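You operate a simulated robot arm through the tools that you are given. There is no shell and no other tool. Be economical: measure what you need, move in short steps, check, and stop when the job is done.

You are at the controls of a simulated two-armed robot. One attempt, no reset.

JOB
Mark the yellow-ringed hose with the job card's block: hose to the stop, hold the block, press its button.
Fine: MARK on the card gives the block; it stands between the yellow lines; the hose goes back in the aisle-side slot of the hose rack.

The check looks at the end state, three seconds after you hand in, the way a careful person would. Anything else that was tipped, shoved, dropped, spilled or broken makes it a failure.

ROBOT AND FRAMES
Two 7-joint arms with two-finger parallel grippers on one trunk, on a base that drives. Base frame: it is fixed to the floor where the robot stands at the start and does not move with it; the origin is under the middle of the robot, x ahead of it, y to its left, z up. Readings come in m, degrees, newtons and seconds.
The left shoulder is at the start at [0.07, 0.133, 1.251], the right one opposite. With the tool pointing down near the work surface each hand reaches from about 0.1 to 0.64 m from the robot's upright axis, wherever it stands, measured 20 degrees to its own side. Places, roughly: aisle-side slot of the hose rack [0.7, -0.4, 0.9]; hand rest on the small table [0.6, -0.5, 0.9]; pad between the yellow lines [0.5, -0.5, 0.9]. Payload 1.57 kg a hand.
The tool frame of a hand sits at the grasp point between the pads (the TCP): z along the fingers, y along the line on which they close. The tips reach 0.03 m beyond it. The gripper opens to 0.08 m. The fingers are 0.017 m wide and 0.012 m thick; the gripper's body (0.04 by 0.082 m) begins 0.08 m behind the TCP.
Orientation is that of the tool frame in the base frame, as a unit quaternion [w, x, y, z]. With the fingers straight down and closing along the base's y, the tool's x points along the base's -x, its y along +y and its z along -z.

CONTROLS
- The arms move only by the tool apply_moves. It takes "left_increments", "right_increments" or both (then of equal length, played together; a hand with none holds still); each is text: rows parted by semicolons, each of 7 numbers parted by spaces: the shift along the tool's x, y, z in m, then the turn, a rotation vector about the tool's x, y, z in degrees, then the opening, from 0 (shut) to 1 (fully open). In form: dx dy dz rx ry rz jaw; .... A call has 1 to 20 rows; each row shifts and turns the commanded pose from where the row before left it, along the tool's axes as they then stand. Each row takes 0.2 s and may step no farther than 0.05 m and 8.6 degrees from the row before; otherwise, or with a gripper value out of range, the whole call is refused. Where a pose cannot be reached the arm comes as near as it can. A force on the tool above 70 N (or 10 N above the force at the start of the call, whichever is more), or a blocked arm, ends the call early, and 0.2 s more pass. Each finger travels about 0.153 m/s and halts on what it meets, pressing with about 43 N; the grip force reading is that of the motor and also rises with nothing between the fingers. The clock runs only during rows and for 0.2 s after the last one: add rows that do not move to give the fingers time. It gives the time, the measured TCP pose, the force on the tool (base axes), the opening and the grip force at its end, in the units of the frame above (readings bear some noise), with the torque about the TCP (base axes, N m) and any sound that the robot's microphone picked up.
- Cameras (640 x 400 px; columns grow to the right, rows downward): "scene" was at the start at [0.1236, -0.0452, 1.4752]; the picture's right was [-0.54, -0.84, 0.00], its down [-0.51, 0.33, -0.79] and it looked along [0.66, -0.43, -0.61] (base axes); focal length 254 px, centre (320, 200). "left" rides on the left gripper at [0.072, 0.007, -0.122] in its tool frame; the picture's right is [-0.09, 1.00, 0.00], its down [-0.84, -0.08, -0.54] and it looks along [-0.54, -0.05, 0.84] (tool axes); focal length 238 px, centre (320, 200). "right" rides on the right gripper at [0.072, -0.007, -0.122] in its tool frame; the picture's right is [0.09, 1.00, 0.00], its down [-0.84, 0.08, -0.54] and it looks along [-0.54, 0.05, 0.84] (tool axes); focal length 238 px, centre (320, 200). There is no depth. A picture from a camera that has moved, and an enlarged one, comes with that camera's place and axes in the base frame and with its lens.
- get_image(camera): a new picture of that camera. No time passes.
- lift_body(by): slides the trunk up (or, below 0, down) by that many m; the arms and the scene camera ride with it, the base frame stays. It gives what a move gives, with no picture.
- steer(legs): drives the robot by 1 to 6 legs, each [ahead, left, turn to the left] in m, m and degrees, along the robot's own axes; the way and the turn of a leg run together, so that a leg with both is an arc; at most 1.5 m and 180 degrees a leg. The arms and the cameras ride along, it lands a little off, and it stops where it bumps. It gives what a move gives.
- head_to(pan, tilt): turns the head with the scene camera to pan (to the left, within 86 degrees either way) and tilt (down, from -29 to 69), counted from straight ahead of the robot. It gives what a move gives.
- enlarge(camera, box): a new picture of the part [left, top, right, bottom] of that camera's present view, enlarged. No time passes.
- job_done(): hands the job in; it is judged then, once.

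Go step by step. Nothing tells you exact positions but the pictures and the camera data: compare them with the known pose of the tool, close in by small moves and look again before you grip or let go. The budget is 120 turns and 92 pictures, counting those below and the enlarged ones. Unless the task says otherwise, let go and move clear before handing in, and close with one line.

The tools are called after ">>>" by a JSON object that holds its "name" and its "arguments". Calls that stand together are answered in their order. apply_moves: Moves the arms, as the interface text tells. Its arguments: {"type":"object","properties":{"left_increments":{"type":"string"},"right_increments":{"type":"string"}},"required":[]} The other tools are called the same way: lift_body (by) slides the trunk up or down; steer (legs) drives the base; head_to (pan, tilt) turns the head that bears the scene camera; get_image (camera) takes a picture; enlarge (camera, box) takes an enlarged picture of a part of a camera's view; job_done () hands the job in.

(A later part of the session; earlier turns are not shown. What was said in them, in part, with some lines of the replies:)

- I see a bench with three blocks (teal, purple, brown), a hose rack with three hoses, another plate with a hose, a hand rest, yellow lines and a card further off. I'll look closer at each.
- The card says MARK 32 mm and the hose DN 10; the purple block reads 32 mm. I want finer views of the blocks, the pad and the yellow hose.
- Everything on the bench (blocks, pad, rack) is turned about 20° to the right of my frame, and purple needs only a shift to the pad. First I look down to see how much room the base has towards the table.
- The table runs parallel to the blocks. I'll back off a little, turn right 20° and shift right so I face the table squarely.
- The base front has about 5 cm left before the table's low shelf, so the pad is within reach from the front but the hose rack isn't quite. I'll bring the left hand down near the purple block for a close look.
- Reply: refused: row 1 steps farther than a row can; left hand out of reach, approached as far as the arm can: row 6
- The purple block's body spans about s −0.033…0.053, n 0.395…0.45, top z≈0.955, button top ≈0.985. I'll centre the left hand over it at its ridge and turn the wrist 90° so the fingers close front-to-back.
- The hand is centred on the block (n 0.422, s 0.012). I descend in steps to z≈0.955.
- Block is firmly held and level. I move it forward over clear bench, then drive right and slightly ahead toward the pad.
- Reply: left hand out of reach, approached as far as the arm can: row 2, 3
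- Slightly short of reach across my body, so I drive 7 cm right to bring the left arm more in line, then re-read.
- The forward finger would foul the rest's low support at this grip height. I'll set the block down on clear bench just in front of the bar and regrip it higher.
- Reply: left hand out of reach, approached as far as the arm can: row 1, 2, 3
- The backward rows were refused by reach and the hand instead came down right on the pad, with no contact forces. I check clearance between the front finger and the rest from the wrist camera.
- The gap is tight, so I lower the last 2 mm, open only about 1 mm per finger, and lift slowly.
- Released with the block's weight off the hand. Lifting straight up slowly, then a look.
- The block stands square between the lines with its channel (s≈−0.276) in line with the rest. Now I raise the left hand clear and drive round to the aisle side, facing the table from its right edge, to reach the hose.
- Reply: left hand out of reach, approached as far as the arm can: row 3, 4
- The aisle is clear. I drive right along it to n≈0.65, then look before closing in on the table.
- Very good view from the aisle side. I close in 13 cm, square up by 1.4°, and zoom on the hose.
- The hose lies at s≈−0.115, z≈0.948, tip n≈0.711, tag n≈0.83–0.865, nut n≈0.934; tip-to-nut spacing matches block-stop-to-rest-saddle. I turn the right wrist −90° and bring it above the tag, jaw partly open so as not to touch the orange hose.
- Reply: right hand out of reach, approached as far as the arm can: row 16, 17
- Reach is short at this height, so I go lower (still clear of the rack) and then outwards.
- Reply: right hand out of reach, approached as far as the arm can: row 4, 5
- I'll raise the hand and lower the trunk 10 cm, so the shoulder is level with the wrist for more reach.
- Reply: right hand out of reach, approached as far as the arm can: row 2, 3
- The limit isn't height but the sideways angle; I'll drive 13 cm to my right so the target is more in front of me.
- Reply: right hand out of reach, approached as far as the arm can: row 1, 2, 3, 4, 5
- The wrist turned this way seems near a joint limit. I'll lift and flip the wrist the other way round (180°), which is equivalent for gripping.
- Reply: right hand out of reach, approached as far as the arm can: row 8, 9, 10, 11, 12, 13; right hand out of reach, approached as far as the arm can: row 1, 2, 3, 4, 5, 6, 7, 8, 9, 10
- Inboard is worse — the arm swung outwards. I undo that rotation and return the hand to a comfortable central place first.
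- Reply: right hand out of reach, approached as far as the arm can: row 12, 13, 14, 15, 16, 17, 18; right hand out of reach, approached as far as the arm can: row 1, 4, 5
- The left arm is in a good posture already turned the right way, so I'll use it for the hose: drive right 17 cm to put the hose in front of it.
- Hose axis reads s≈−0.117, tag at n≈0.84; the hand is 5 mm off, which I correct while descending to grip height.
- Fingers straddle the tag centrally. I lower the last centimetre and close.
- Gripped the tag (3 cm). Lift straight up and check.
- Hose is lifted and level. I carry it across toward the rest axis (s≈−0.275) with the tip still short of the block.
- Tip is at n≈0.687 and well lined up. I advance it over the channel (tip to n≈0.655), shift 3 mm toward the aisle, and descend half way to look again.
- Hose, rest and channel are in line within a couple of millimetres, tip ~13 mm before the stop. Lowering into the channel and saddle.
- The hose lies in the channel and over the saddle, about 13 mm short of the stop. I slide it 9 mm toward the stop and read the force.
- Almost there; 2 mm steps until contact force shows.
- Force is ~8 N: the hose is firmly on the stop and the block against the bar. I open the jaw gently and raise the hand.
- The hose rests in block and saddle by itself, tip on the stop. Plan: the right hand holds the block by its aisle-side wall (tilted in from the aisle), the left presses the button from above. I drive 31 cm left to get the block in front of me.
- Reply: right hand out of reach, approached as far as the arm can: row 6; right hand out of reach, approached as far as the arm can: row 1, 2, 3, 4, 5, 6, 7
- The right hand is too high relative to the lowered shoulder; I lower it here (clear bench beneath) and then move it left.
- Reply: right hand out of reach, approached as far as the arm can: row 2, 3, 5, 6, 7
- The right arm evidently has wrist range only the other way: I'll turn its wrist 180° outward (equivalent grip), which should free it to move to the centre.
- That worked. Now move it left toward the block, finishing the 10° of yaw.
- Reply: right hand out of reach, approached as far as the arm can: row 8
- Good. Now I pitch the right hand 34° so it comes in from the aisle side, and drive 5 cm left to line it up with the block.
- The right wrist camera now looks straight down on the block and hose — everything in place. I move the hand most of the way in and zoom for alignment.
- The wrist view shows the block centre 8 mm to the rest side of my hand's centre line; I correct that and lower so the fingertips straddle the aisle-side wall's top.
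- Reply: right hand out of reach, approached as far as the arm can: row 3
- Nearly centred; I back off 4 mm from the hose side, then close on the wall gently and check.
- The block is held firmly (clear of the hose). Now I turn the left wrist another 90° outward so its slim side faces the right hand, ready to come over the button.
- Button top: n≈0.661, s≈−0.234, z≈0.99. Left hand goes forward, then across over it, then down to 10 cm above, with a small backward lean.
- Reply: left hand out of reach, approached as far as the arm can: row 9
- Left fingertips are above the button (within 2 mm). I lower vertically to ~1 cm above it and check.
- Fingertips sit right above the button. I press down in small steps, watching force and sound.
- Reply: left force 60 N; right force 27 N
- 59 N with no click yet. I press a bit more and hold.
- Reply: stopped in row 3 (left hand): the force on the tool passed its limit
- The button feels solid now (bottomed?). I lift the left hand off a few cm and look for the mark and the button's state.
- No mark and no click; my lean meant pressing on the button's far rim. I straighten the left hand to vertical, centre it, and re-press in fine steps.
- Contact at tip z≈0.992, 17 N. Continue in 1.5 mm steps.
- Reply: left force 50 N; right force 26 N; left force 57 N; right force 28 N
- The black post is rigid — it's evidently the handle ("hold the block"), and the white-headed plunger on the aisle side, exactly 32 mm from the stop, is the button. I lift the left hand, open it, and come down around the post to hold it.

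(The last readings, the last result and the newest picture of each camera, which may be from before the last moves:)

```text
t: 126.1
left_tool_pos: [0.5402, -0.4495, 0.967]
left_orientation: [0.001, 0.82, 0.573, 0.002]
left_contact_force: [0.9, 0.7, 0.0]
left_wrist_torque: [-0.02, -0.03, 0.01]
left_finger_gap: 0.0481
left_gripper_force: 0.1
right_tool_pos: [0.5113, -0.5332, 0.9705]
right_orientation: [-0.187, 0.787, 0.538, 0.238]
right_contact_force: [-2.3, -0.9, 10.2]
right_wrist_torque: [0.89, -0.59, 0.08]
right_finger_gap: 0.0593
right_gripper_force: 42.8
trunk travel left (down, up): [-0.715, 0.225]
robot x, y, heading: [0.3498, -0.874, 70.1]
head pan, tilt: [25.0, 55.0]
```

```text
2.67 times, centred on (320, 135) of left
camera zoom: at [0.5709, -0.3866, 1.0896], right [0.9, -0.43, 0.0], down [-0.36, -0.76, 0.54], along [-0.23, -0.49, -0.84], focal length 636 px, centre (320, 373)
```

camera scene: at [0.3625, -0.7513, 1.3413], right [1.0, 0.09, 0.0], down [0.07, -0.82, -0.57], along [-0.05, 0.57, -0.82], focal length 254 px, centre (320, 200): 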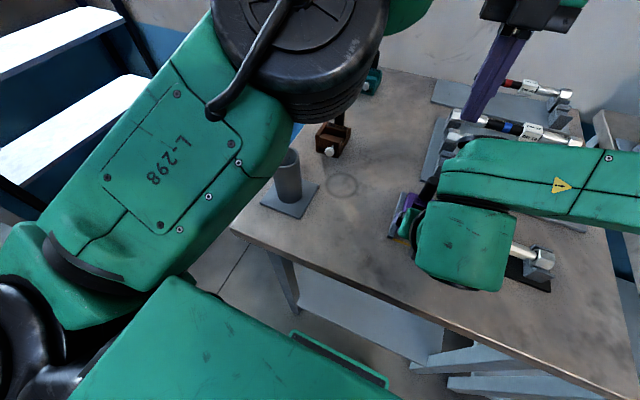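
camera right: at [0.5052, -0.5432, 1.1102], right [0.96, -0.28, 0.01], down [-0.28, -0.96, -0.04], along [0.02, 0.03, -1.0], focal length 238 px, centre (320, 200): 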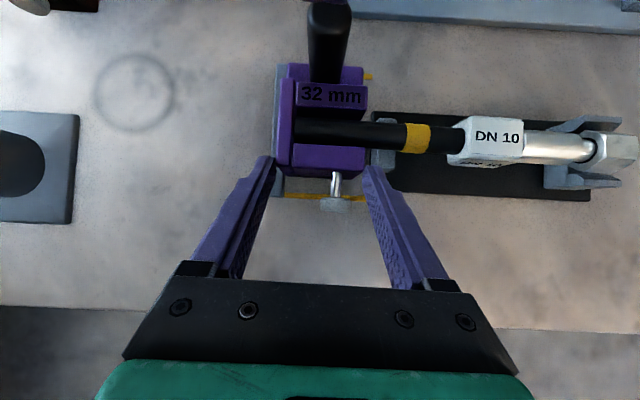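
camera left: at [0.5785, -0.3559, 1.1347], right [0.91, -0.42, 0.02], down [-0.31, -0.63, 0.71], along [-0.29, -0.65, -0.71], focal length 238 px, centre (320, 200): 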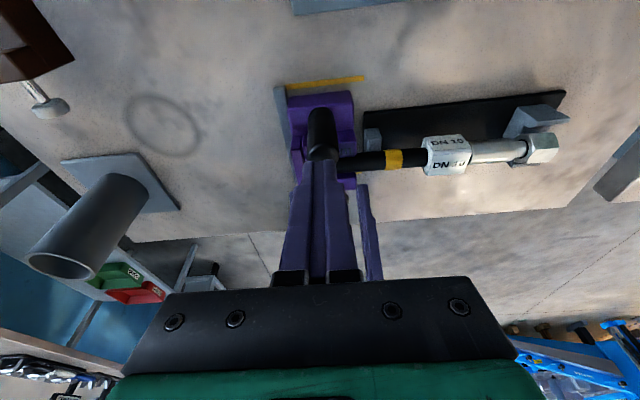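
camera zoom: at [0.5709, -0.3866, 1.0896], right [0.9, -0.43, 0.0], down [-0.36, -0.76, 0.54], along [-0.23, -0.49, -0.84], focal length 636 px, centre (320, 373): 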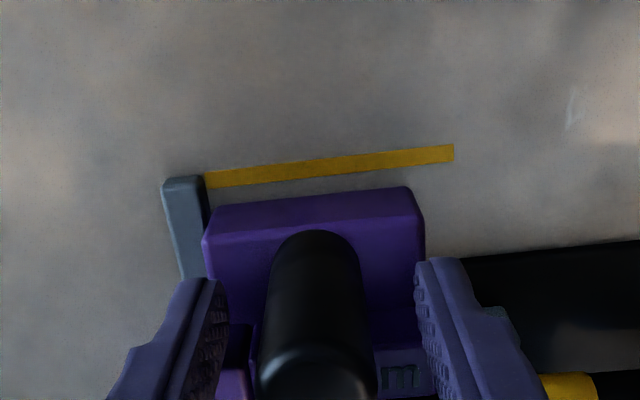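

Post is centred between the fingers. I open the right hand first so the block settles, then close the left on the post.

>>> {"name": "apply_moves", "arguments": {"right_increments": "0 0 0 0 0 0 0.85; 0 0 0 0 0 0 1; 0 0 0 0 0 0 1; 0 0 0 0 0 0 1"}}

>>> {"name": "apply_moves", "arguments": {"left_increments": "0 0 0 0 0 0 0.4; 0 0 0 0 0 0 0.3; 0 0 0 0 0 0 0; 0 0 0 0 0 0 0; 0 0 0 0 0 0 0"}}

>>> {"name": "get_image", "arguments": {"camera": "right"}}

```text
t: 127.1
left_tool_pos: [0.5411, -0.4491, 0.967]
left_orientation: [0.002, 0.819, 0.573, 0.0]
left_contact_force: [0.3, -0.1, 0.2]
left_wrist_torque: [0.01, 0.0, 0.03]
left_finger_gap: 0.0482
left_gripper_force: 0.0
right_tool_pos: [0.5116, -0.5318, 0.9671]
right_orientation: [-0.186, 0.787, 0.538, 0.238]
right_contact_force: [0.2, 0.2, 0.8]
right_wrist_torque: [0.0, -0.03, 0.01]
right_finger_gap: 0.08
right_gripper_force: 0.2
trunk travel left (down, up): [-0.715, 0.225]
robot x, y, heading: [0.3525, -0.8733, 70.2]
head pan, tilt: [25.0, 55.0]
```

```text
t: 128.3
left_tool_pos: [0.5406, -0.45, 0.9659]
left_orientation: [0.002, 0.82, 0.573, 0.001]
left_contact_force: [-0.1, -0.3, 1.0]
left_wrist_torque: [0.1, 0.3, 0.0]
left_finger_gap: 0.0228
left_gripper_force: 35.0
right_tool_pos: [0.5114, -0.5325, 0.9671]
right_orientation: [-0.186, 0.787, 0.538, 0.237]
right_contact_force: [-0.5, -0.1, -0.1]
right_wrist_torque: [0.02, 0.01, -0.01]
right_finger_gap: 0.0802
right_gripper_force: 0.1
trunk travel left (down, up): [-0.715, 0.225]
robot x, y, heading: [0.3532, -0.8704, 69.8]
head pan, tilt: [25.0, 55.0]
```

```text
14 pictures are left
camera right: at [0.5058, -0.5423, 1.1103], right [0.96, -0.28, 0.02], down [-0.28, -0.96, -0.04], along [0.03, 0.03, -1.0], focal length 238 px, centre (320, 200)
```

right: 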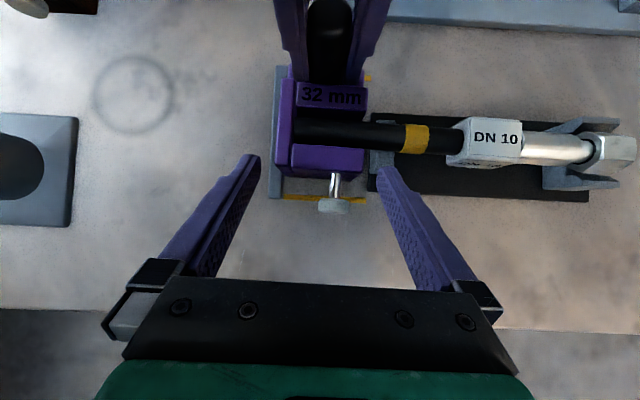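

Block held by its post. Now the right hand withdraws, closes, tilts further toward horizontal (≈60°) and lines up with the plunger at n≈0.676, s≈−0.33, z≈0.945.

>>> {"name": "apply_moves", "arguments": {"right_increments": "0 0 -0.03 0 0 0 1; 0 0 -0.035 0 0 0 0.5; 0 0.011 0 0 8.5 0 0; 0 0 0 0 8.5 0 0; 0 0 0 0 8.5 0 0; 0 0 0 0 0 0 0"}}

```text
t: 129.7
left_tool_pos: [0.5411, -0.4498, 0.9669]
left_orientation: [0.002, 0.82, 0.573, 0.0]
left_contact_force: [0.6, 0.4, 0.0]
left_wrist_torque: [0.01, -0.06, 0.0]
left_finger_gap: 0.0227
left_gripper_force: 35.9
right_tool_pos: [0.5269, -0.5418, 1.0356]
right_orientation: [-0.301, 0.714, 0.484, 0.406]
right_contact_force: [0.2, -0.6, 0.4]
right_wrist_torque: [0.03, -0.02, 0.02]
right_finger_gap: 0.0
right_gripper_force: 21.5
right hand out of reach, approached as far as the arm can: row 4, 5
trunk travel left (down, up): [-0.715, 0.225]
robot x, y, heading: [0.3518, -0.8742, 70.0]
head pan, tilt: [25.0, 55.0]
```

>>> {"name": "apply_moves", "arguments": {"right_increments": "-0.012 -0.003 -0.022 0 0 0 0; -0.012 -0.003 -0.022 0 0 0 0; -0.022 0 0.012 0 0 0 0; -0.022 0 0.012 0 0 0 0; -0.022 0 0.012 0 0 0 0; 0 0 0 0 0 0 0"}}

```text
t: 131.1
left_tool_pos: [0.5414, -0.4496, 0.9671]
left_orientation: [0.001, 0.819, 0.573, 0.002]
left_contact_force: [-0.2, 0.5, 1.8]
left_wrist_torque: [0.09, 0.28, 0.01]
left_finger_gap: 0.023
left_gripper_force: 35.5
right_tool_pos: [0.5417, -0.5307, 0.9935]
right_orientation: [-0.301, 0.716, 0.484, 0.404]
right_contact_force: [-0.1, -0.1, 0.4]
right_wrist_torque: [-0.03, 0.01, -0.02]
right_finger_gap: 0.0
right_gripper_force: 21.7
right hand out of reach, approached as far as the arm can: row 1, 2, 3, 4, 5
trunk travel left (down, up): [-0.715, 0.225]
robot x, y, heading: [0.3533, -0.8719, 70.1]
head pan, tilt: [25.0, 55.0]
```

That tilt is infeasible so close to the body. I raise the hand back up and reduce the tilt to about 20°, to push with the fingertip's front edge instead.

>>> {"name": "apply_moves", "arguments": {"right_increments": "0.035 0 -0.02 0 0 0 0; 0.035 0 -0.02 0 0 0 0; 0 0 0 0 -8.2 0 0; 0 0 0 0 -8.2 0 0; 0 0 0 0 -8.2 0 0; 0 0 0 0 -8.2 0 0; 0 0 0 0 -8.2 0 0; 0 0 0 0 0 0 0"}}

```text
t: 132.9
left_tool_pos: [0.5402, -0.4481, 0.9666]
left_orientation: [0.001, 0.817, 0.577, 0.0]
left_contact_force: [2.7, -0.3, 1.3]
left_wrist_torque: [0.16, -0.23, 0.06]
left_finger_gap: 0.0229
left_gripper_force: 35.5
right_tool_pos: [0.5431, -0.539, 1.0737]
right_orientation: [-0.11, 0.809, 0.563, 0.126]
right_contact_force: [-21.9, -61.0, 5.5]
right_wrist_torque: [5.07, -1.56, 2.45]
right_finger_gap: 0.0
right_gripper_force: 21.5
trunk travel left (down, up): [-0.715, 0.225]
robot x, y, heading: [0.3505, -0.8728, 70.1]
head pan, tilt: [25.0, 55.0]
```

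The right hand's camera is pressing on the left hand; I back it away toward the aisle at once.

>>> {"name": "apply_moves", "arguments": {"right_increments": "-0.028 0 -0.01 0 0 0 0; -0.038 0 -0.013 0 0 0 0; 0 0 0 0 0 0 0"}}

>>> {"name": "get_image", "arguments": {"camera": "right"}}

```text
t: 133.7
left_tool_pos: [0.542, -0.4488, 0.9666]
left_orientation: [0.001, 0.819, 0.573, 0.001]
left_contact_force: [-0.4, -0.3, 2.0]
left_wrist_torque: [-0.04, 0.32, 0.03]
left_finger_gap: 0.023
left_gripper_force: 35.6
right_tool_pos: [0.5213, -0.6027, 1.0751]
right_orientation: [-0.113, 0.812, 0.558, 0.128]
right_contact_force: [-0.7, 0.4, 0.0]
right_wrist_torque: [-0.05, 0.02, -0.01]
right_finger_gap: 0.0001
right_gripper_force: 20.9
trunk travel left (down, up): [-0.715, 0.225]
robot x, y, heading: [0.3511, -0.8715, 70.1]
head pan, tilt: [25.0, 55.0]
```

```text
13 pictures are left
camera right: at [0.5285, -0.5755, 1.2149], right [0.96, -0.27, -0.01], down [-0.26, -0.94, 0.23], along [-0.07, -0.22, -0.97], focal length 238 px, centre (320, 200)
```

right: 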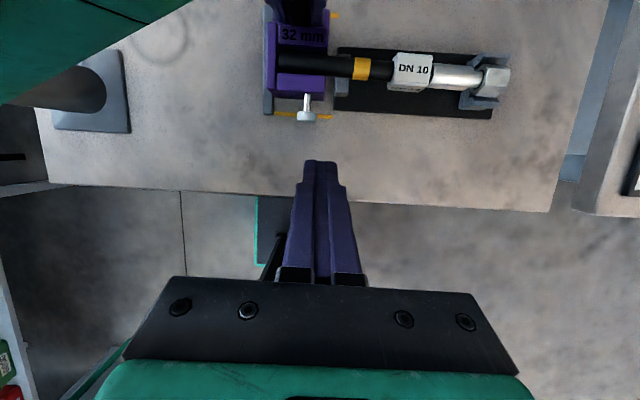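

Clear, block and hose undisturbed. The plunger head is at n≈0.677, s≈−0.328. I align sideways and lower the right fingertips in front of it.

>>> {"name": "apply_moves", "arguments": {"right_increments": "-0.0118 -0.0072 0.033 0 0 0 0; -0.0118 -0.0072 0.033 0 0 0 0; -0.0118 -0.0073 0.033 0 0 0 0; 0 0 0 0 0 0 0"}}

>>> {"name": "enlarge", "arguments": {"camera": "right", "box": [220, 40, 420, 190]}}

```text
t: 134.7
left_tool_pos: [0.5407, -0.4496, 0.9668]
left_orientation: [0.001, 0.82, 0.573, 0.001]
left_contact_force: [-0.8, -0.1, 2.2]
left_wrist_torque: [0.02, 0.21, -0.01]
left_finger_gap: 0.0227
left_gripper_force: 35.8
right_tool_pos: [0.4977, -0.5932, 0.9709]
right_orientation: [-0.112, 0.812, 0.557, 0.13]
right_contact_force: [-0.6, 0.4, 0.8]
right_wrist_torque: [0.01, -0.02, 0.02]
right_finger_gap: 0.0001
right_gripper_force: 21.2
trunk travel left (down, up): [-0.715, 0.225]
robot x, y, heading: [0.3547, -0.871, 70.1]
head pan, tilt: [25.0, 55.0]
```

```text
2.67 times, centred on (320, 115) of right
camera zoom: at [0.5049, -0.5673, 1.1118], right [0.96, -0.27, -0.01], down [-0.26, -0.94, 0.23], along [-0.07, -0.22, -0.97], focal length 636 px, centre (320, 427)
```

zoom: 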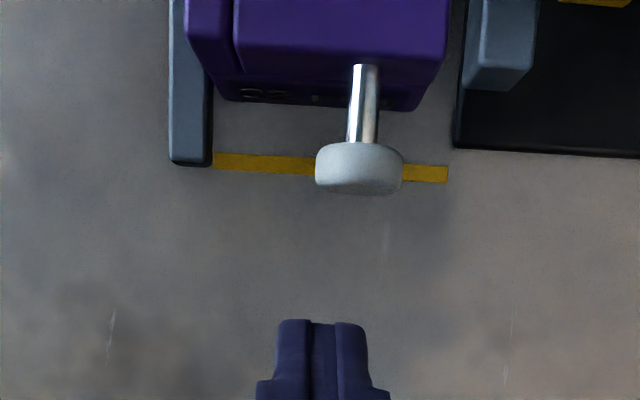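

Shift 5 mm right and advance to just before the plunger.

>>> {"name": "apply_moves", "arguments": {"right_increments": "0.009 0.005 0.0033 0 0 0 0; 0.009 0 0.0033 0 0 0 0; 0.0045 0 0.0016 0 0 0 0; 0 0 0 0 0 0 0"}}

>>> {"name": "enlarge", "arguments": {"camera": "right", "box": [220, 40, 420, 190]}}

```text
t: 135.7
left_tool_pos: [0.5402, -0.4495, 0.9662]
left_orientation: [0.002, 0.82, 0.573, 0.001]
left_contact_force: [-1.7, 0.3, 1.4]
left_wrist_torque: [0.06, 0.25, -0.04]
left_finger_gap: 0.0231
left_gripper_force: 35.5
right_tool_pos: [0.5098, -0.5702, 0.9712]
right_orientation: [-0.112, 0.811, 0.559, 0.129]
right_contact_force: [0.0, -1.1, 0.6]
right_wrist_torque: [0.0, 0.0, 0.02]
right_finger_gap: 0.0
right_gripper_force: 21.6
trunk travel left (down, up): [-0.715, 0.225]
robot x, y, heading: [0.3516, -0.8733, 70.0]
head pan, tilt: [25.0, 55.0]
```

```text
2.67 times, centred on (320, 115) of right
camera zoom: at [0.5175, -0.5451, 1.1107], right [0.96, -0.27, -0.01], down [-0.26, -0.94, 0.23], along [-0.07, -0.22, -0.97], focal length 636 px, centre (320, 427)
```

zoom: 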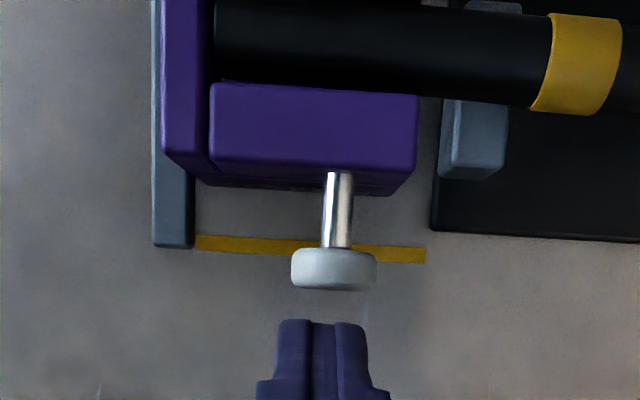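

About 8 mm to go and well centred. Advance 6 mm, then 2 mm steps.

>>> {"name": "apply_moves", "arguments": {"right_increments": "0.0056 0.0025 0.002 0 0 0 0; 0 0 0 0 0 0 0"}}

>>> {"name": "apply_moves", "arguments": {"right_increments": "0.0019 0 0.0007 0 0 0 0; 0 0 0 0 0 0 0"}}

>>> {"name": "apply_moves", "arguments": {"right_increments": "0.0019 0 0.0007 0 0 0 0; 0 0 0 0 0 0 0"}}

>>> {"name": "apply_moves", "arguments": {"right_increments": "0.0019 0 0.0007 0 0 0 0; 0 0 0 0 0 0 0"}}

```text
t: 136.3
left_tool_pos: [0.5408, -0.4507, 0.9675]
left_orientation: [0.001, 0.82, 0.573, 0.001]
left_contact_force: [-0.1, 0.1, 0.1]
left_wrist_torque: [0.04, -0.01, 0.02]
left_finger_gap: 0.023
left_gripper_force: 35.0
right_tool_pos: [0.5139, -0.567, 0.9695]
right_orientation: [-0.112, 0.811, 0.559, 0.128]
right_contact_force: [-0.9, -0.5, 0.6]
right_wrist_torque: [-0.01, -0.05, -0.01]
right_finger_gap: 0.0001
right_gripper_force: 20.9
trunk travel left (down, up): [-0.715, 0.225]
robot x, y, heading: [0.353, -0.8724, 70.1]
head pan, tilt: [25.0, 55.0]
```

```text
t: 136.9
left_tool_pos: [0.541, -0.4484, 0.967]
left_orientation: [0.002, 0.819, 0.573, 0.001]
left_contact_force: [-0.6, 2.5, 0.2]
left_wrist_torque: [-0.04, -0.03, -0.01]
left_finger_gap: 0.0227
left_gripper_force: 35.3
right_tool_pos: [0.5144, -0.5659, 0.9711]
right_orientation: [-0.112, 0.812, 0.559, 0.128]
right_contact_force: [0.4, -1.7, -0.5]
right_wrist_torque: [0.01, 0.02, 0.0]
right_finger_gap: 0.0001
right_gripper_force: 20.7
trunk travel left (down, up): [-0.715, 0.225]
robot x, y, heading: [0.3491, -0.8729, 70.1]
head pan, tilt: [25.0, 55.0]
```

```text
t: 137.5
left_tool_pos: [0.5404, -0.4488, 0.9661]
left_orientation: [0.002, 0.819, 0.573, 0.0]
left_contact_force: [-0.1, 2.7, 0.8]
left_wrist_torque: [-0.01, -0.03, 0.01]
left_finger_gap: 0.0229
left_gripper_force: 34.9
right_tool_pos: [0.5156, -0.5638, 0.9715]
right_orientation: [-0.112, 0.811, 0.559, 0.129]
right_contact_force: [-0.8, -2.9, 0.1]
right_wrist_torque: [-0.07, 0.06, 0.0]
right_finger_gap: 0.0
right_gripper_force: 21.4
trunk travel left (down, up): [-0.715, 0.225]
robot x, y, heading: [0.3527, -0.8705, 70.2]
head pan, tilt: [25.0, 55.0]
```

```text
t: 138.1
left_tool_pos: [0.5404, -0.4503, 0.967]
left_orientation: [0.002, 0.819, 0.574, 0.001]
left_contact_force: [0.2, 4.6, 1.0]
left_wrist_torque: [0.02, -0.06, -0.02]
left_finger_gap: 0.0233
left_gripper_force: 35.5
right_tool_pos: [0.5154, -0.5622, 0.97]
right_orientation: [-0.113, 0.812, 0.559, 0.127]
right_contact_force: [-0.6, -4.5, -0.5]
right_wrist_torque: [-0.09, 0.1, -0.05]
right_finger_gap: 0.0003
right_gripper_force: 21.3
trunk travel left (down, up): [-0.715, 0.225]
robot x, y, heading: [0.3484, -0.872, 70.0]
head pan, tilt: [25.0, 55.0]
```

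It's a spring plunger: force grows smoothly (4.5 N) and the left hand holds the block. Continue pressing until it clicks.

>>> {"name": "apply_moves", "arguments": {"right_increments": "0.0019 0 0.0007 0 0 0 0; 0.0019 0 0.0007 0 0 0 0; 0 0 0 0 0 0 0"}}

>>> {"name": "apply_moves", "arguments": {"right_increments": "0.0019 0 0.0007 0 0 0 0; 0.0019 0 0.0007 0 0 0 0; 0 0 0 0 0 0 0"}}

```text
t: 138.9
left_tool_pos: [0.5416, -0.4487, 0.9673]
left_orientation: [0.002, 0.819, 0.574, 0.001]
left_contact_force: [-0.1, 6.4, 1.8]
left_wrist_torque: [0.22, 0.35, -0.03]
left_finger_gap: 0.0229
left_gripper_force: 36.0
right_tool_pos: [0.5182, -0.5583, 0.9713]
right_orientation: [-0.112, 0.812, 0.558, 0.129]
right_contact_force: [-2.3, -4.5, 1.6]
right_wrist_torque: [-0.17, -0.01, 0.02]
right_finger_gap: 0.0001
right_gripper_force: 21.3
trunk travel left (down, up): [-0.715, 0.225]
robot x, y, heading: [0.3498, -0.8744, 70.0]
head pan, tilt: [25.0, 55.0]
heard: click
```

```text
t: 139.7
left_tool_pos: [0.541, -0.4484, 0.9679]
left_orientation: [0.0, 0.819, 0.574, 0.002]
left_contact_force: [3.6, 23.4, 1.5]
left_wrist_torque: [0.48, 0.49, -0.04]
left_finger_gap: 0.0233
left_gripper_force: 35.0
right_tool_pos: [0.5185, -0.5544, 0.9687]
right_orientation: [-0.11, 0.812, 0.559, 0.128]
right_contact_force: [-4.8, -24.6, 0.4]
right_wrist_torque: [-0.68, -0.21, -0.02]
right_finger_gap: 0.0
right_gripper_force: 21.3
trunk travel left (down, up): [-0.715, 0.225]
robot x, y, heading: [0.3476, -0.8693, 70.2]
head pan, tilt: [25.0, 55.0]
```

Click heard. I withdraw the right hand straight back and up, and look at the hose.

>>> {"name": "apply_moves", "arguments": {"right_increments": "-0.02 0 -0.007 0 0 0 0; -0.03 0 -0.011 0 0 0 0; -0.015 0 -0.03 0 0 0 0; 0.01 0 -0.04 0 0 0 0; 0.01 0 -0.03 0 0 0 0; 0 0 0 0 0 0 0"}}

>>> {"name": "enlarge", "arguments": {"camera": "right", "box": [220, 0, 520, 150]}}

```text
t: 141.1
left_tool_pos: [0.5418, -0.4491, 0.9665]
left_orientation: [0.002, 0.82, 0.573, 0.001]
left_contact_force: [0.1, 0.5, -0.5]
left_wrist_torque: [-0.03, 0.0, 0.01]
left_finger_gap: 0.0229
left_gripper_force: 35.7
right_tool_pos: [0.4939, -0.6297, 1.0629]
right_orientation: [-0.111, 0.812, 0.558, 0.129]
right_contact_force: [0.3, 0.8, -0.4]
right_wrist_torque: [0.03, -0.02, -0.03]
right_finger_gap: 0.0
right_gripper_force: 21.5
trunk travel left (down, up): [-0.715, 0.225]
robot x, y, heading: [0.3526, -0.8732, 69.8]
head pan, tilt: [25.0, 55.0]
```

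```text
2.13 times, centred on (370, 75) of right
camera zoom: at [0.5004, -0.6024, 1.2037], right [0.96, -0.27, -0.01], down [-0.26, -0.94, 0.23], along [-0.07, -0.22, -0.97], focal length 508 px, centre (213, 467)
```

zoom: 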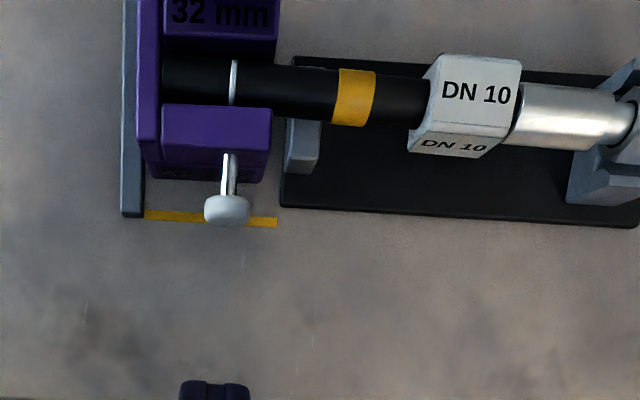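

A white mark ring is on the hose at the right place. Now release the post, raise the left hand, and turn its wrist back 90° for gripping the hose.

>>> {"name": "apply_moves", "arguments": {"left_increments": "0 0 0 0 0 0 0.45; 0 0 0 0 0 0 0.55; 0 0 0 0 0 0 0.55; 0 0 -0.03 0 0 0 0.55; 0 0 -0.04 0 0 0 0.55; 0 0 -0.04 0 0 0 0.6; 0 0 -0.04 0 0 0 0.65; 0 0 0 0 0 0 0.65"}}

>>> {"name": "apply_moves", "arguments": {"left_increments": "0 -0.04 0 0 0 0 0.65; 0 -0.04 0 0 0 0 0.65; 0 -0.04 0 0 0 0 0.65; 0 -0.04 0 0 0 0 0.65; 0 -0.04 0 0 0 0 0.65; 0 0 0 0 0 -8.5 0.65; 0 0 0 0 0 -8.5 0.65; 0 0 0 0 0 -8.5 0.65; 0 0 0 0 0 -8.5 0.65; 0 0 0 0 0 -8.5 0.65; 0 0 0 0 0 -8.5 0.65; 0 0 0 0 0 -8.5 0.65; 0 0 0 0 0 -8.5 0.65; 0 0 0 0 0 -8.5 0.65; 0 0 0 0 0 -8.5 0.65; 0 0 0 0 0 -5 0.65; 0 0 0 0 0 0 0.65"}}

```text
t: 142.9
left_tool_pos: [0.5406, -0.4477, 1.1146]
left_orientation: [0.001, 0.82, 0.573, 0.001]
left_contact_force: [-0.4, 0.2, -0.3]
left_wrist_torque: [0.0, 0.02, 0.02]
left_finger_gap: 0.0521
left_gripper_force: 0.0
right_tool_pos: [0.493, -0.629, 1.0637]
right_orientation: [-0.112, 0.811, 0.56, 0.129]
right_contact_force: [-0.1, -0.8, -0.8]
right_wrist_torque: [0.0, -0.04, 0.03]
right_finger_gap: 0.0001
right_gripper_force: 20.8
trunk travel left (down, up): [-0.715, 0.225]
robot x, y, heading: [0.3526, -0.8716, 69.9]
head pan, tilt: [25.0, 55.0]
```

```text
t: 146.5
left_tool_pos: [0.3515, -0.3784, 1.1185]
left_orientation: [0.002, 0.174, 0.985, -0.001]
left_contact_force: [0.5, -0.7, -0.4]
left_wrist_torque: [-0.01, 0.0, -0.02]
left_finger_gap: 0.052
left_gripper_force: 0.1
right_tool_pos: [0.4931, -0.6279, 1.0628]
right_orientation: [-0.111, 0.811, 0.559, 0.128]
right_contact_force: [0.1, 0.5, -0.9]
right_wrist_torque: [0.01, -0.01, 0.02]
right_finger_gap: 0.0
right_gripper_force: 21.5
trunk travel left (down, up): [-0.715, 0.225]
robot x, y, heading: [0.3491, -0.8746, 70.0]
head pan, tilt: [25.0, 55.0]
```

Now move the right hand aside to its right, and drive right 32 cm back to the hose-handling position.

>>> {"name": "apply_moves", "arguments": {"right_increments": "0 0.04 -0.02 0 0 0 0; 0 0.045 -0.02 0 0 0 0; 0 0.045 0 0 0 0 0; 0 0.045 0 0 0 0 0; 0 0 0 0 0 0 0"}}

>>> {"name": "steer", "arguments": {"legs": [[0, -0.318, 0]]}}

>>> {"name": "apply_moves", "arguments": {"left_increments": "0 -0.02 0 0 0 0 0.65; 0 -0.02 0 0 0 0 0.65; 0 0 0.03 0 0 0 0.65; 0 0 0.03 0 0 0 0.65; 0 0 0 0 0 0 0.65"}}

>>> {"name": "get_image", "arguments": {"camera": "left"}}

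```text
t: 147.7
left_tool_pos: [0.3489, -0.3795, 1.1182]
left_orientation: [0.002, 0.174, 0.985, 0.0]
left_contact_force: [0.5, 0.2, 0.1]
left_wrist_torque: [0.01, 0.0, 0.01]
left_finger_gap: 0.052
left_gripper_force: 0.0
right_tool_pos: [0.6549, -0.7052, 1.0939]
right_orientation: [-0.111, 0.812, 0.558, 0.13]
right_contact_force: [0.7, -0.1, 0.4]
right_wrist_torque: [0.0, -0.04, -0.05]
right_finger_gap: 0.0001
right_gripper_force: 21.7
trunk travel left (down, up): [-0.715, 0.225]
robot x, y, heading: [0.3494, -0.8732, 69.9]
head pan, tilt: [25.0, 55.0]
```

```text
t: 149.8
left_tool_pos: [0.6534, -0.4888, 1.1178]
left_orientation: [0.002, 0.173, 0.985, 0.001]
left_contact_force: [-0.1, 0.2, 0.3]
left_wrist_torque: [-0.02, 0.0, 0.01]
left_finger_gap: 0.052
left_gripper_force: 0.0
right_tool_pos: [0.9601, -0.8145, 1.0921]
right_orientation: [-0.111, 0.812, 0.558, 0.13]
right_contact_force: [-0.1, -0.1, -0.3]
right_wrist_torque: [0.01, 0.0, 0.01]
right_finger_gap: 0.0
right_gripper_force: 21.3
trunk travel left (down, up): [-0.715, 0.225]
robot x, y, heading: [0.6552, -0.9806, 70.0]
head pan, tilt: [25.0, 55.0]
```

```text
t: 151.0
left_tool_pos: [0.6428, -0.5257, 1.0577]
left_orientation: [0.001, 0.173, 0.985, 0.0]
left_contact_force: [-0.6, 0.1, 0.7]
left_wrist_torque: [0.02, 0.03, -0.01]
left_finger_gap: 0.052
left_gripper_force: 0.1
right_tool_pos: [0.9598, -0.8155, 1.0925]
right_orientation: [-0.113, 0.811, 0.559, 0.128]
right_contact_force: [0.5, -0.4, 0.9]
right_wrist_torque: [-0.01, 0.02, -0.03]
right_finger_gap: 0.0001
right_gripper_force: 20.5
trunk travel left (down, up): [-0.715, 0.225]
robot x, y, heading: [0.6552, -0.9825, 69.9]
head pan, tilt: [25.0, 55.0]
```

```text
9 pictures are left
camera left: at [0.5775, -0.4965, 1.1804], right [0.43, 0.9, 0.0], down [0.76, -0.36, 0.54], along [0.49, -0.23, -0.84], focal length 238 px, centre (320, 200)
```

left: 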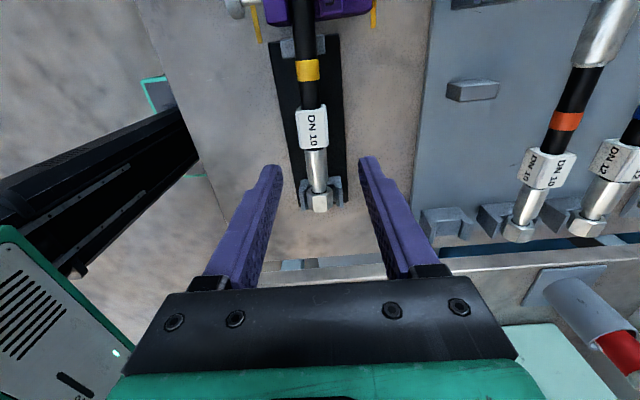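

Tag measured at n≈0.778, s≈−0.277. I align, descend and grip it.

>>> {"name": "apply_moves", "arguments": {"left_increments": "0.007 -0.0085 0.025 0 0 0 0.65; 0 0 0.03 0 0 0 0.65; 0 0 0.025 0 0 0 0.65; 0 0 0 0 0 0 0.65"}}

>>> {"name": "enlarge", "arguments": {"camera": "left", "box": [200, 40, 440, 240]}}

```text
t: 152.0
left_tool_pos: [0.6321, -0.5335, 0.9786]
left_orientation: [0.002, 0.174, 0.985, 0.0]
left_contact_force: [0.6, -0.2, -0.2]
left_wrist_torque: [0.01, 0.01, -0.02]
left_finger_gap: 0.0517
left_gripper_force: 0.0
right_tool_pos: [0.9598, -0.8147, 1.0936]
right_orientation: [-0.111, 0.812, 0.558, 0.129]
right_contact_force: [-0.2, -0.1, 0.9]
right_wrist_torque: [-0.02, 0.01, -0.01]
right_finger_gap: 0.0003
right_gripper_force: 21.6
trunk travel left (down, up): [-0.715, 0.225]
robot x, y, heading: [0.6537, -0.9847, 70.1]
head pan, tilt: [25.0, 55.0]
```

```text
2.00 times, centred on (320, 140) of left
camera zoom: at [0.567, -0.5035, 1.101], right [0.43, 0.9, 0.0], down [0.76, -0.36, 0.54], along [0.49, -0.23, -0.84], focal length 477 px, centre (320, 320)
```

zoom: 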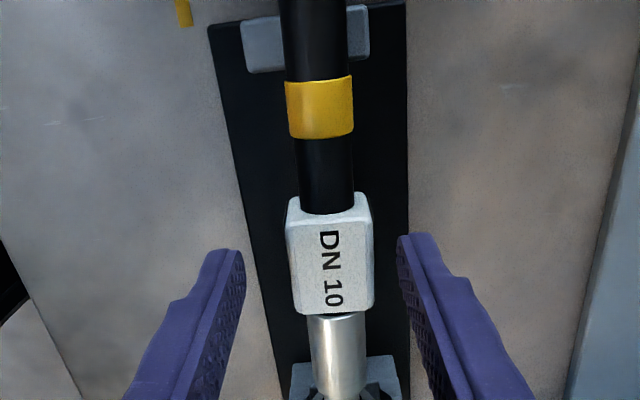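

>>> {"name": "apply_moves", "arguments": {"left_increments": "0.005 0.003 0.015 0 0 0 0.65; 0 0 0.0105 0 0 0 0.65; 0 0 0 0 0 0 0; 0 0 0 0 0 0 0; 0 0 0 0 0 0 0"}}

>>> {"name": "apply_moves", "arguments": {"left_increments": "-0.004 0 0 0 0 0 0; 0 0 -0.02 0 0 0 0; 0 0 -0.03 0 0 0 0; 0 0 -0.04 0 0 0 0; 0 0 0 0 0 0 0"}}

>>> {"name": "get_image", "arguments": {"camera": "scene"}}

```text
t: 153.2
left_tool_pos: [0.6278, -0.5288, 0.9537]
left_orientation: [0.001, 0.174, 0.985, 0.0]
left_contact_force: [-2.2, 0.7, 1.9]
left_wrist_torque: [0.08, 0.16, -0.19]
left_finger_gap: 0.0286
left_gripper_force: 38.6
right_tool_pos: [0.9593, -0.8161, 1.0927]
right_orientation: [-0.113, 0.812, 0.559, 0.129]
right_contact_force: [0.2, 0.7, 0.2]
right_wrist_torque: [0.01, -0.01, 0.0]
right_finger_gap: 0.0
right_gripper_force: 21.8
trunk travel left (down, up): [-0.715, 0.225]
robot x, y, heading: [0.6537, -0.9801, 69.9]
head pan, tilt: [25.0, 55.0]
```

```text
t: 154.4
left_tool_pos: [0.6304, -0.5295, 1.0425]
left_orientation: [0.002, 0.174, 0.985, -0.001]
left_contact_force: [0.8, 0.4, -2.9]
left_wrist_torque: [0.01, 0.01, 0.03]
left_finger_gap: 0.0286
left_gripper_force: 38.5
right_tool_pos: [0.9597, -0.8146, 1.093]
right_orientation: [-0.112, 0.812, 0.559, 0.129]
right_contact_force: [-0.2, -0.1, 0.3]
right_wrist_torque: [-0.01, -0.02, -0.03]
right_finger_gap: 0.0
right_gripper_force: 21.0
trunk travel left (down, up): [-0.715, 0.225]
robot x, y, heading: [0.6547, -0.9838, 70.1]
head pan, tilt: [25.0, 55.0]
```

```text
7 pictures are left
camera scene: at [0.6658, -0.8607, 1.3412], right [1.0, 0.09, 0.0], down [0.07, -0.82, -0.57], along [-0.05, 0.57, -0.82], focal length 254 px, centre (320, 200)
```

scene: 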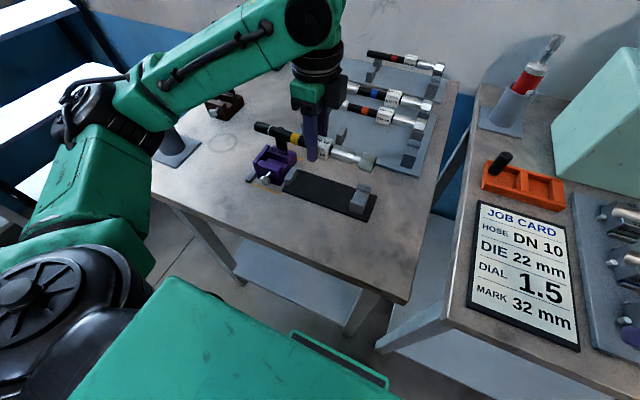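

Hose lifted cleanly and the block stays put. I move it back over the rack slot (n 0.844, s −0.117), still high.

>>> {"name": "apply_moves", "arguments": {"left_increments": "-0.034 0 -0.01 0 0 0 0; -0.034 0 -0.01 0 0 0 0; 0 0.04 0 0 0 0 0; 0 0.04 0 0 0 0 0; 0 0.04 0 0 0 0 0; 0 0.04 0 0 0 0 0; 0 0 0 0 0 0 0; 0 0 0 0 0 0 0"}}

>>> {"name": "enlarge", "arguments": {"camera": "scene", "box": [250, 60, 460, 190]}}

```text
t: 156.2
left_tool_pos: [0.7491, -0.4025, 1.0592]
left_orientation: [0.001, 0.174, 0.985, 0.0]
left_contact_force: [0.1, 0.2, -2.2]
left_wrist_torque: [0.01, 0.04, -0.01]
left_finger_gap: 0.0287
left_gripper_force: 38.2
right_tool_pos: [0.9594, -0.8154, 1.0918]
right_orientation: [-0.112, 0.811, 0.559, 0.128]
right_contact_force: [-0.8, -0.5, 0.6]
right_wrist_torque: [-0.01, 0.0, -0.01]
right_finger_gap: 0.0
right_gripper_force: 21.1
trunk travel left (down, up): [-0.715, 0.225]
robot x, y, heading: [0.6524, -0.9847, 70.0]
head pan, tilt: [25.0, 55.0]
```

```text
3.05 times, centred on (355, 125) of scene
camera zoom: at [0.6658, -0.8608, 1.3412], right [1.0, 0.09, 0.0], down [0.07, -0.82, -0.57], along [-0.05, 0.57, -0.82], focal length 775 px, centre (213, 429)
```

zoom: 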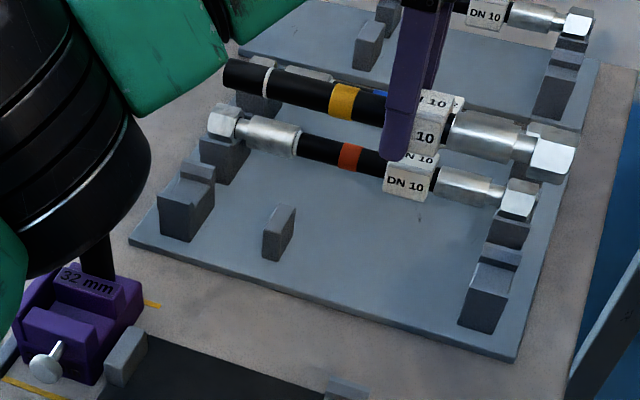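

Directly over the original pickup pose. Descend into the slot.

>>> {"name": "apply_moves", "arguments": {"left_increments": "-0.001 0 0.03 0 0 0 0; 0 0 0.03 0 0 0 0; 0 0 0.025 0 0 0 0; 0 0 0.012 0 0 0 0; 0 0 0.0075 0 0 0 0; 0 0 0 0 0 0 0"}}

>>> {"name": "enlarge", "arguments": {"camera": "left", "box": [200, 20, 460, 230]}}

```text
t: 157.6
left_tool_pos: [0.7506, -0.4016, 0.9625]
left_orientation: [0.004, 0.174, 0.985, 0.006]
left_contact_force: [-1.6, 12.9, 35.2]
left_wrist_torque: [-0.19, -0.82, -0.06]
left_finger_gap: 0.0287
left_gripper_force: 38.7
right_tool_pos: [0.9584, -0.8174, 1.0933]
right_orientation: [-0.113, 0.811, 0.559, 0.13]
right_contact_force: [-0.1, -0.3, -0.2]
right_wrist_torque: [0.0, 0.01, 0.02]
right_finger_gap: 0.0003
right_gripper_force: 21.3
trunk travel left (down, up): [-0.715, 0.225]
robot x, y, heading: [0.654, -0.9856, 69.7]
head pan, tilt: [25.0, 55.0]
```

```text
1.90 times, centred on (330, 125) of left
camera zoom: at [0.684, -0.3733, 1.0843], right [0.43, 0.9, 0.01], down [0.76, -0.36, 0.55], along [0.5, -0.22, -0.84], focal length 454 px, centre (301, 343)
```

zoom: 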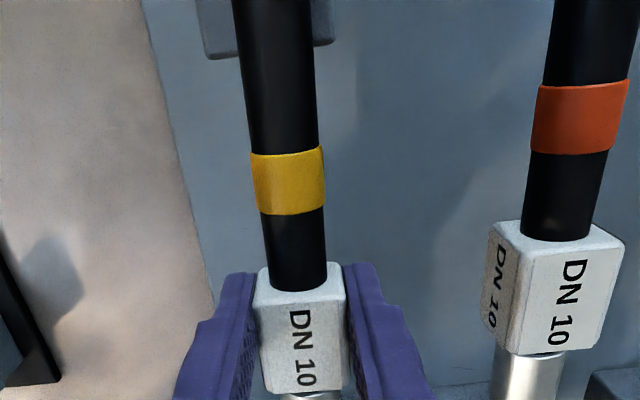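

Something catches 9 mm early (35 N). I back up 2 cm and look at nut versus saddle.

>>> {"name": "apply_moves", "arguments": {"left_increments": "0 0 -0.01 0 0 0 0; 0 0 -0.006 0 0 0 0; 0 0 0 0 0 0 0"}}

>>> {"name": "enlarge", "arguments": {"camera": "scene", "box": [300, 70, 450, 180]}}

```text
t: 158.4
left_tool_pos: [0.7516, -0.4021, 0.9731]
left_orientation: [0.001, 0.175, 0.985, -0.003]
left_contact_force: [0.8, -0.6, -2.9]
left_wrist_torque: [0.01, 0.03, 0.02]
left_finger_gap: 0.0289
left_gripper_force: 38.5
right_tool_pos: [0.9596, -0.8151, 1.0914]
right_orientation: [-0.112, 0.812, 0.558, 0.129]
right_contact_force: [0.2, -0.6, -0.3]
right_wrist_torque: [-0.01, 0.02, 0.0]
right_finger_gap: 0.0
right_gripper_force: 21.2
trunk travel left (down, up): [-0.715, 0.225]
robot x, y, heading: [0.6514, -0.984, 70.1]
head pan, tilt: [25.0, 55.0]
```

```text
3.64 times, centred on (375, 125) of scene
camera zoom: at [0.6661, -0.8606, 1.341], right [1.0, 0.09, 0.0], down [0.07, -0.82, -0.57], along [-0.05, 0.57, -0.82], focal length 925 px, centre (120, 473)
```

zoom: 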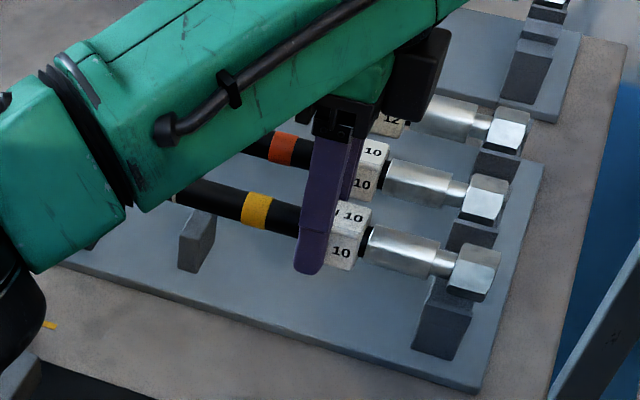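

The hose now hangs ~9 mm lower in the grip (it had settled in the rest), so that contact was simply the hose seating; it is also ~5 mm too far along. I correct 5 mm back and lower gently to seating height.

>>> {"name": "apply_moves", "arguments": {"left_increments": "0.005 0.001 0 0 0 0 0; 0 0 0.005 0 0 0 0; 0 0 0.003 0 0 0 0; 0 0 0 0 0 0 0"}}

>>> {"name": "apply_moves", "arguments": {"left_increments": "0 0 0.0015 0 0 0 0; 0 0 0 0 0 0 0"}}

```text
t: 159.4
left_tool_pos: [0.747, -0.3988, 0.9657]
left_orientation: [0.001, 0.174, 0.985, 0.0]
left_contact_force: [0.3, 0.2, -1.8]
left_wrist_torque: [0.0, 0.05, 0.03]
left_finger_gap: 0.0289
left_gripper_force: 38.6
right_tool_pos: [0.96, -0.8154, 1.094]
right_orientation: [-0.112, 0.812, 0.559, 0.128]
right_contact_force: [-0.1, 0.4, -0.6]
right_wrist_torque: [0.02, 0.01, 0.02]
right_finger_gap: 0.0
right_gripper_force: 21.0
trunk travel left (down, up): [-0.715, 0.225]
robot x, y, heading: [0.6545, -0.983, 70.0]
head pan, tilt: [25.0, 55.0]
```

```text
t: 160.0
left_tool_pos: [0.7476, -0.3986, 0.9633]
left_orientation: [0.001, 0.175, 0.985, 0.001]
left_contact_force: [-0.5, 0.3, -2.0]
left_wrist_torque: [0.0, 0.02, 0.01]
left_finger_gap: 0.0288
left_gripper_force: 38.7
right_tool_pos: [0.9603, -0.8137, 1.0926]
right_orientation: [-0.112, 0.812, 0.559, 0.129]
right_contact_force: [-0.1, -0.2, 0.2]
right_wrist_torque: [-0.02, -0.03, -0.01]
right_finger_gap: 0.0
right_gripper_force: 21.5
trunk travel left (down, up): [-0.715, 0.225]
robot x, y, heading: [0.653, -0.9824, 69.9]
head pan, tilt: [25.0, 55.0]
```

>>> {"name": "apply_moves", "arguments": {"left_increments": "0 -0.001 0.002 0 0 0 0; 0 0 0 0 0 0 0"}}

>>> {"name": "apply_moves", "arguments": {"left_increments": "0 0 0.002 0 0 0 0; 0 0 0 0 0 0 0"}}

>>> {"name": "apply_moves", "arguments": {"left_increments": "0 0 0.002 0 0 0 0; 0 0 0 0 0 0 0"}}

```text
t: 160.6
left_tool_pos: [0.7478, -0.4004, 0.9625]
left_orientation: [0.001, 0.173, 0.985, 0.0]
left_contact_force: [0.1, 0.1, -1.5]
left_wrist_torque: [-0.01, 0.0, -0.03]
left_finger_gap: 0.0288
left_gripper_force: 38.7
right_tool_pos: [0.9603, -0.8156, 1.0929]
right_orientation: [-0.111, 0.812, 0.558, 0.129]
right_contact_force: [-0.6, -0.1, 0.2]
right_wrist_torque: [0.03, 0.01, 0.0]
right_finger_gap: 0.0001
right_gripper_force: 21.3
trunk travel left (down, up): [-0.715, 0.225]
robot x, y, heading: [0.6517, -0.9822, 70.2]
head pan, tilt: [25.0, 55.0]
```

```text
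t: 161.2
left_tool_pos: [0.7464, -0.4005, 0.9621]
left_orientation: [0.002, 0.174, 0.985, 0.001]
left_contact_force: [-1.7, 6.2, 11.1]
left_wrist_torque: [0.09, 0.0, -0.02]
left_finger_gap: 0.0289
left_gripper_force: 39.0
right_tool_pos: [0.9579, -0.8153, 1.0927]
right_orientation: [-0.112, 0.811, 0.559, 0.129]
right_contact_force: [-0.2, 0.2, 0.1]
right_wrist_torque: [0.0, -0.03, -0.03]
right_finger_gap: 0.0
right_gripper_force: 20.8
trunk travel left (down, up): [-0.715, 0.225]
robot x, y, heading: [0.6542, -0.9824, 69.9]
head pan, tilt: [25.0, 55.0]
```

```text
t: 161.8
left_tool_pos: [0.7473, -0.4024, 0.9629]
left_orientation: [0.003, 0.174, 0.985, 0.004]
left_contact_force: [-0.2, 16.0, 31.0]
left_wrist_torque: [0.15, -0.12, 0.01]
left_finger_gap: 0.0286
left_gripper_force: 39.1
right_tool_pos: [0.9596, -0.8176, 1.0944]
right_orientation: [-0.112, 0.812, 0.558, 0.129]
right_contact_force: [0.1, -0.7, -0.8]
right_wrist_torque: [0.0, 0.01, 0.0]
right_finger_gap: 0.0001
right_gripper_force: 21.5
trunk travel left (down, up): [-0.715, 0.225]
robot x, y, heading: [0.6506, -0.9822, 69.8]
head pan, tilt: [25.0, 55.0]
```

Now the force acts evenly (no torque): both supports carry the hose. I relieve the push (2 mm up, 2 mm inward) and check before letting go.

>>> {"name": "apply_moves", "arguments": {"left_increments": "0 0.002 -0.003 0 0 0 0; 0 0 0 0 0 0 0"}}

>>> {"name": "enlarge", "arguments": {"camera": "scene", "box": [300, 70, 450, 180]}}

```text
t: 162.4
left_tool_pos: [0.7465, -0.4019, 0.9617]
left_orientation: [0.002, 0.174, 0.985, 0.0]
left_contact_force: [-3.0, 4.6, 18.0]
left_wrist_torque: [0.04, -0.12, 0.02]
left_finger_gap: 0.0288
left_gripper_force: 38.8
right_tool_pos: [0.959, -0.8171, 1.0926]
right_orientation: [-0.113, 0.811, 0.559, 0.129]
right_contact_force: [0.1, -0.1, -0.7]
right_wrist_torque: [0.02, -0.03, 0.01]
right_finger_gap: 0.0001
right_gripper_force: 21.1
trunk travel left (down, up): [-0.715, 0.225]
robot x, y, heading: [0.6531, -0.982, 69.8]
head pan, tilt: [25.0, 55.0]
```

```text
3.64 times, centred on (375, 125) of scene
camera zoom: at [0.6647, -0.8638, 1.3414], right [1.0, 0.09, 0.0], down [0.07, -0.81, -0.57], along [-0.05, 0.57, -0.82], focal length 925 px, centre (120, 473)
```

zoom: 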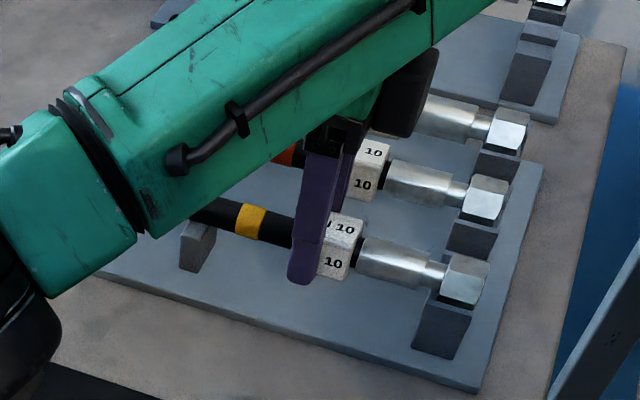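

The nut sits in its saddle and the hose on its support like its neighbours. Nudge 3 mm for axial match and release, then lift.

>>> {"name": "apply_moves", "arguments": {"left_increments": "0.003 0 -0.001 0 0 0 0; 0 0 0 0 0 0 0; 0 0 0 0 0 0 0.45; 0 0 0 0 0 0 0.6; 0 0 0 0 0 0 0.6; 0 0 -0.02 0 0 0 0.6; 0 0 -0.04 0 0 0 0.6; 0 0 -0.04 0 0 0 0.6; 0 -0.03 -0.03 0 0 0 0.6; 0 -0.04 0 0 0 0 0.6; 0 -0.04 0 0 0 0 0.6; 0 -0.04 0 0 0 0 0.6; 0 -0.04 0 0 0 0 0.6; 0 0 0 0 0 0 0.6"}}

>>> {"name": "get_image", "arguments": {"camera": "scene"}}

```text
t: 165.4
left_tool_pos: [0.6786, -0.5788, 1.0913]
left_orientation: [0.001, 0.174, 0.985, -0.001]
left_contact_force: [0.0, 0.6, -0.8]
left_wrist_torque: [0.02, 0.01, -0.04]
left_finger_gap: 0.0478
left_gripper_force: 0.1
right_tool_pos: [0.9605, -0.8147, 1.0913]
right_orientation: [-0.111, 0.811, 0.559, 0.128]
right_contact_force: [-0.5, 0.7, -0.7]
right_wrist_torque: [0.01, 0.03, -0.02]
right_finger_gap: 0.0
right_gripper_force: 21.3
trunk travel left (down, up): [-0.715, 0.225]
robot x, y, heading: [0.6545, -0.9822, 70.2]
head pan, tilt: [25.0, 55.0]
```

```text
2 pictures are left
camera scene: at [0.6666, -0.8605, 1.3411], right [1.0, 0.09, 0.0], down [0.07, -0.82, -0.57], along [-0.05, 0.57, -0.82], focal length 254 px, centre (320, 200)
```

scene: 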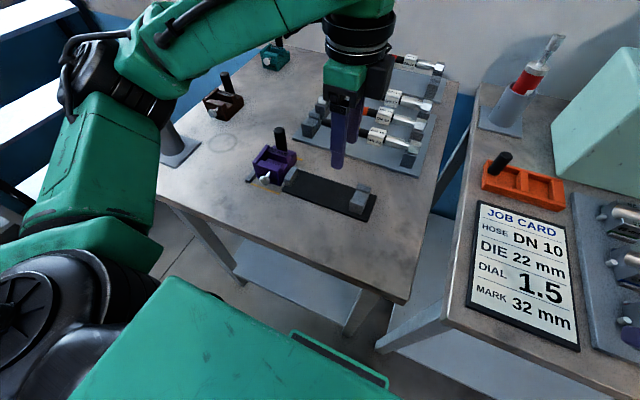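

Hose is released. I back away from the table and take a last look at the rack and the block.

>>> {"name": "steer", "arguments": {"legs": [[-0.3, 0, 0]]}}

>>> {"name": "head_to", "arguments": {"pan": 20, "tilt": 42}}

>>> {"name": "get_image", "arguments": {"camera": "scene"}}

```text
t: 167.5
left_tool_pos: [0.5765, -0.8577, 1.0934]
left_orientation: [0.002, 0.176, 0.984, -0.001]
left_contact_force: [0.9, -0.1, 0.4]
left_wrist_torque: [0.01, 0.04, 0.0]
left_finger_gap: 0.0479
left_gripper_force: 0.0
right_tool_pos: [0.8575, -1.0941, 1.0924]
right_orientation: [-0.111, 0.813, 0.556, 0.128]
right_contact_force: [0.5, -0.4, -0.2]
right_wrist_torque: [-0.01, 0.02, 0.02]
right_finger_gap: 0.0001
right_gripper_force: 22.0
trunk travel left (down, up): [-0.715, 0.225]
robot x, y, heading: [0.556, -1.2587, 69.6]
head pan, tilt: [25.0, 55.0]
```

```text
t: 168.2
left_tool_pos: [0.5782, -0.8575, 1.0942]
left_orientation: [0.001, 0.176, 0.984, -0.001]
left_contact_force: [-0.5, -0.3, -0.4]
left_wrist_torque: [-0.01, -0.05, 0.0]
left_finger_gap: 0.0479
left_gripper_force: 0.1
right_tool_pos: [0.8582, -1.0961, 1.0924]
right_orientation: [-0.111, 0.813, 0.557, 0.129]
right_contact_force: [0.0, 0.1, -0.3]
right_wrist_torque: [-0.01, -0.01, -0.02]
right_finger_gap: 0.0001
right_gripper_force: 22.0
trunk travel left (down, up): [-0.715, 0.225]
robot x, y, heading: [0.5527, -1.2605, 69.9]
head pan, tilt: [20.0, 42.0]
```

```text
1 pictures are left
camera scene: at [0.5703, -1.1293, 1.359], right [1.0, 0.0, 0.0], down [0.0, -0.67, -0.74], along [0.0, 0.74, -0.67], focal length 254 px, centre (320, 200)
```

scene: 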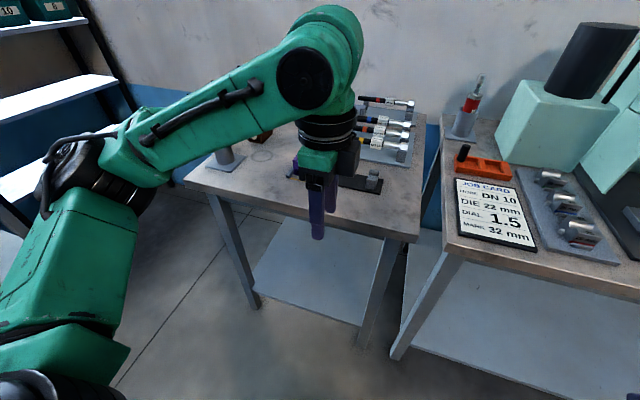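

My arm hides the block; I shift 30 cm left and use the last picture on block and rack together.

>>> {"name": "steer", "arguments": {"legs": [[0, 0.3, 0]]}}

>>> {"name": "enlarge", "arguments": {"camera": "scene", "box": [370, 110, 560, 230]}}

```text
t: 170.2
left_tool_pos: [0.3052, -0.7564, 1.0929]
left_orientation: [0.002, 0.178, 0.984, 0.0]
left_contact_force: [0.1, -0.2, -0.5]
left_wrist_torque: [0.0, 0.04, -0.02]
left_finger_gap: 0.0479
left_gripper_force: 0.1
right_tool_pos: [0.5849, -0.9948, 1.092]
right_orientation: [-0.111, 0.814, 0.555, 0.129]
right_contact_force: [0.0, 0.5, -0.3]
right_wrist_torque: [-0.02, -0.04, 0.01]
right_finger_gap: 0.0003
right_gripper_force: 21.5
trunk travel left (down, up): [-0.715, 0.225]
robot x, y, heading: [0.2776, -1.16, 69.5]
head pan, tilt: [20.0, 42.0]
```

```text
3.33 times, centred on (465, 170) of scene
camera zoom: at [0.2971, -1.0273, 1.359], right [1.0, -0.01, 0.0], down [-0.01, -0.67, -0.74], along [0.01, 0.74, -0.67], focal length 848 px, centre (-163, 300)
```

zoom: 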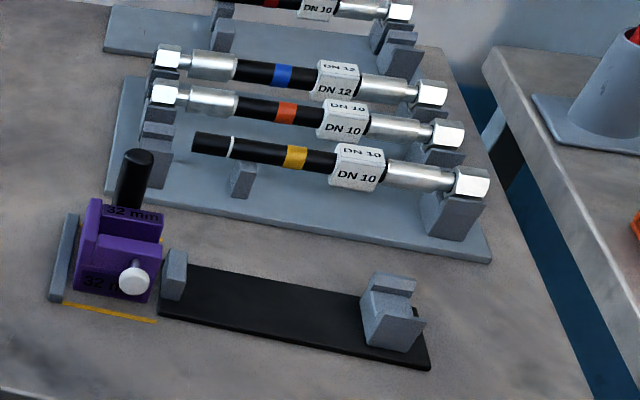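

The marked yellow hose is in the aisle-side slot, the 32 mm block stands between the yellow lines, nothing looks disturbed and both hands are clear. Handing in.

>>> {"name": "job_done", "arguments": {}}

```text
The job is handed in.
```

The yellow-ringed DN 10 hose is marked at 32 mm with the purple block and back in the aisle-side slot of the rack. The block stands between the yellow lines.
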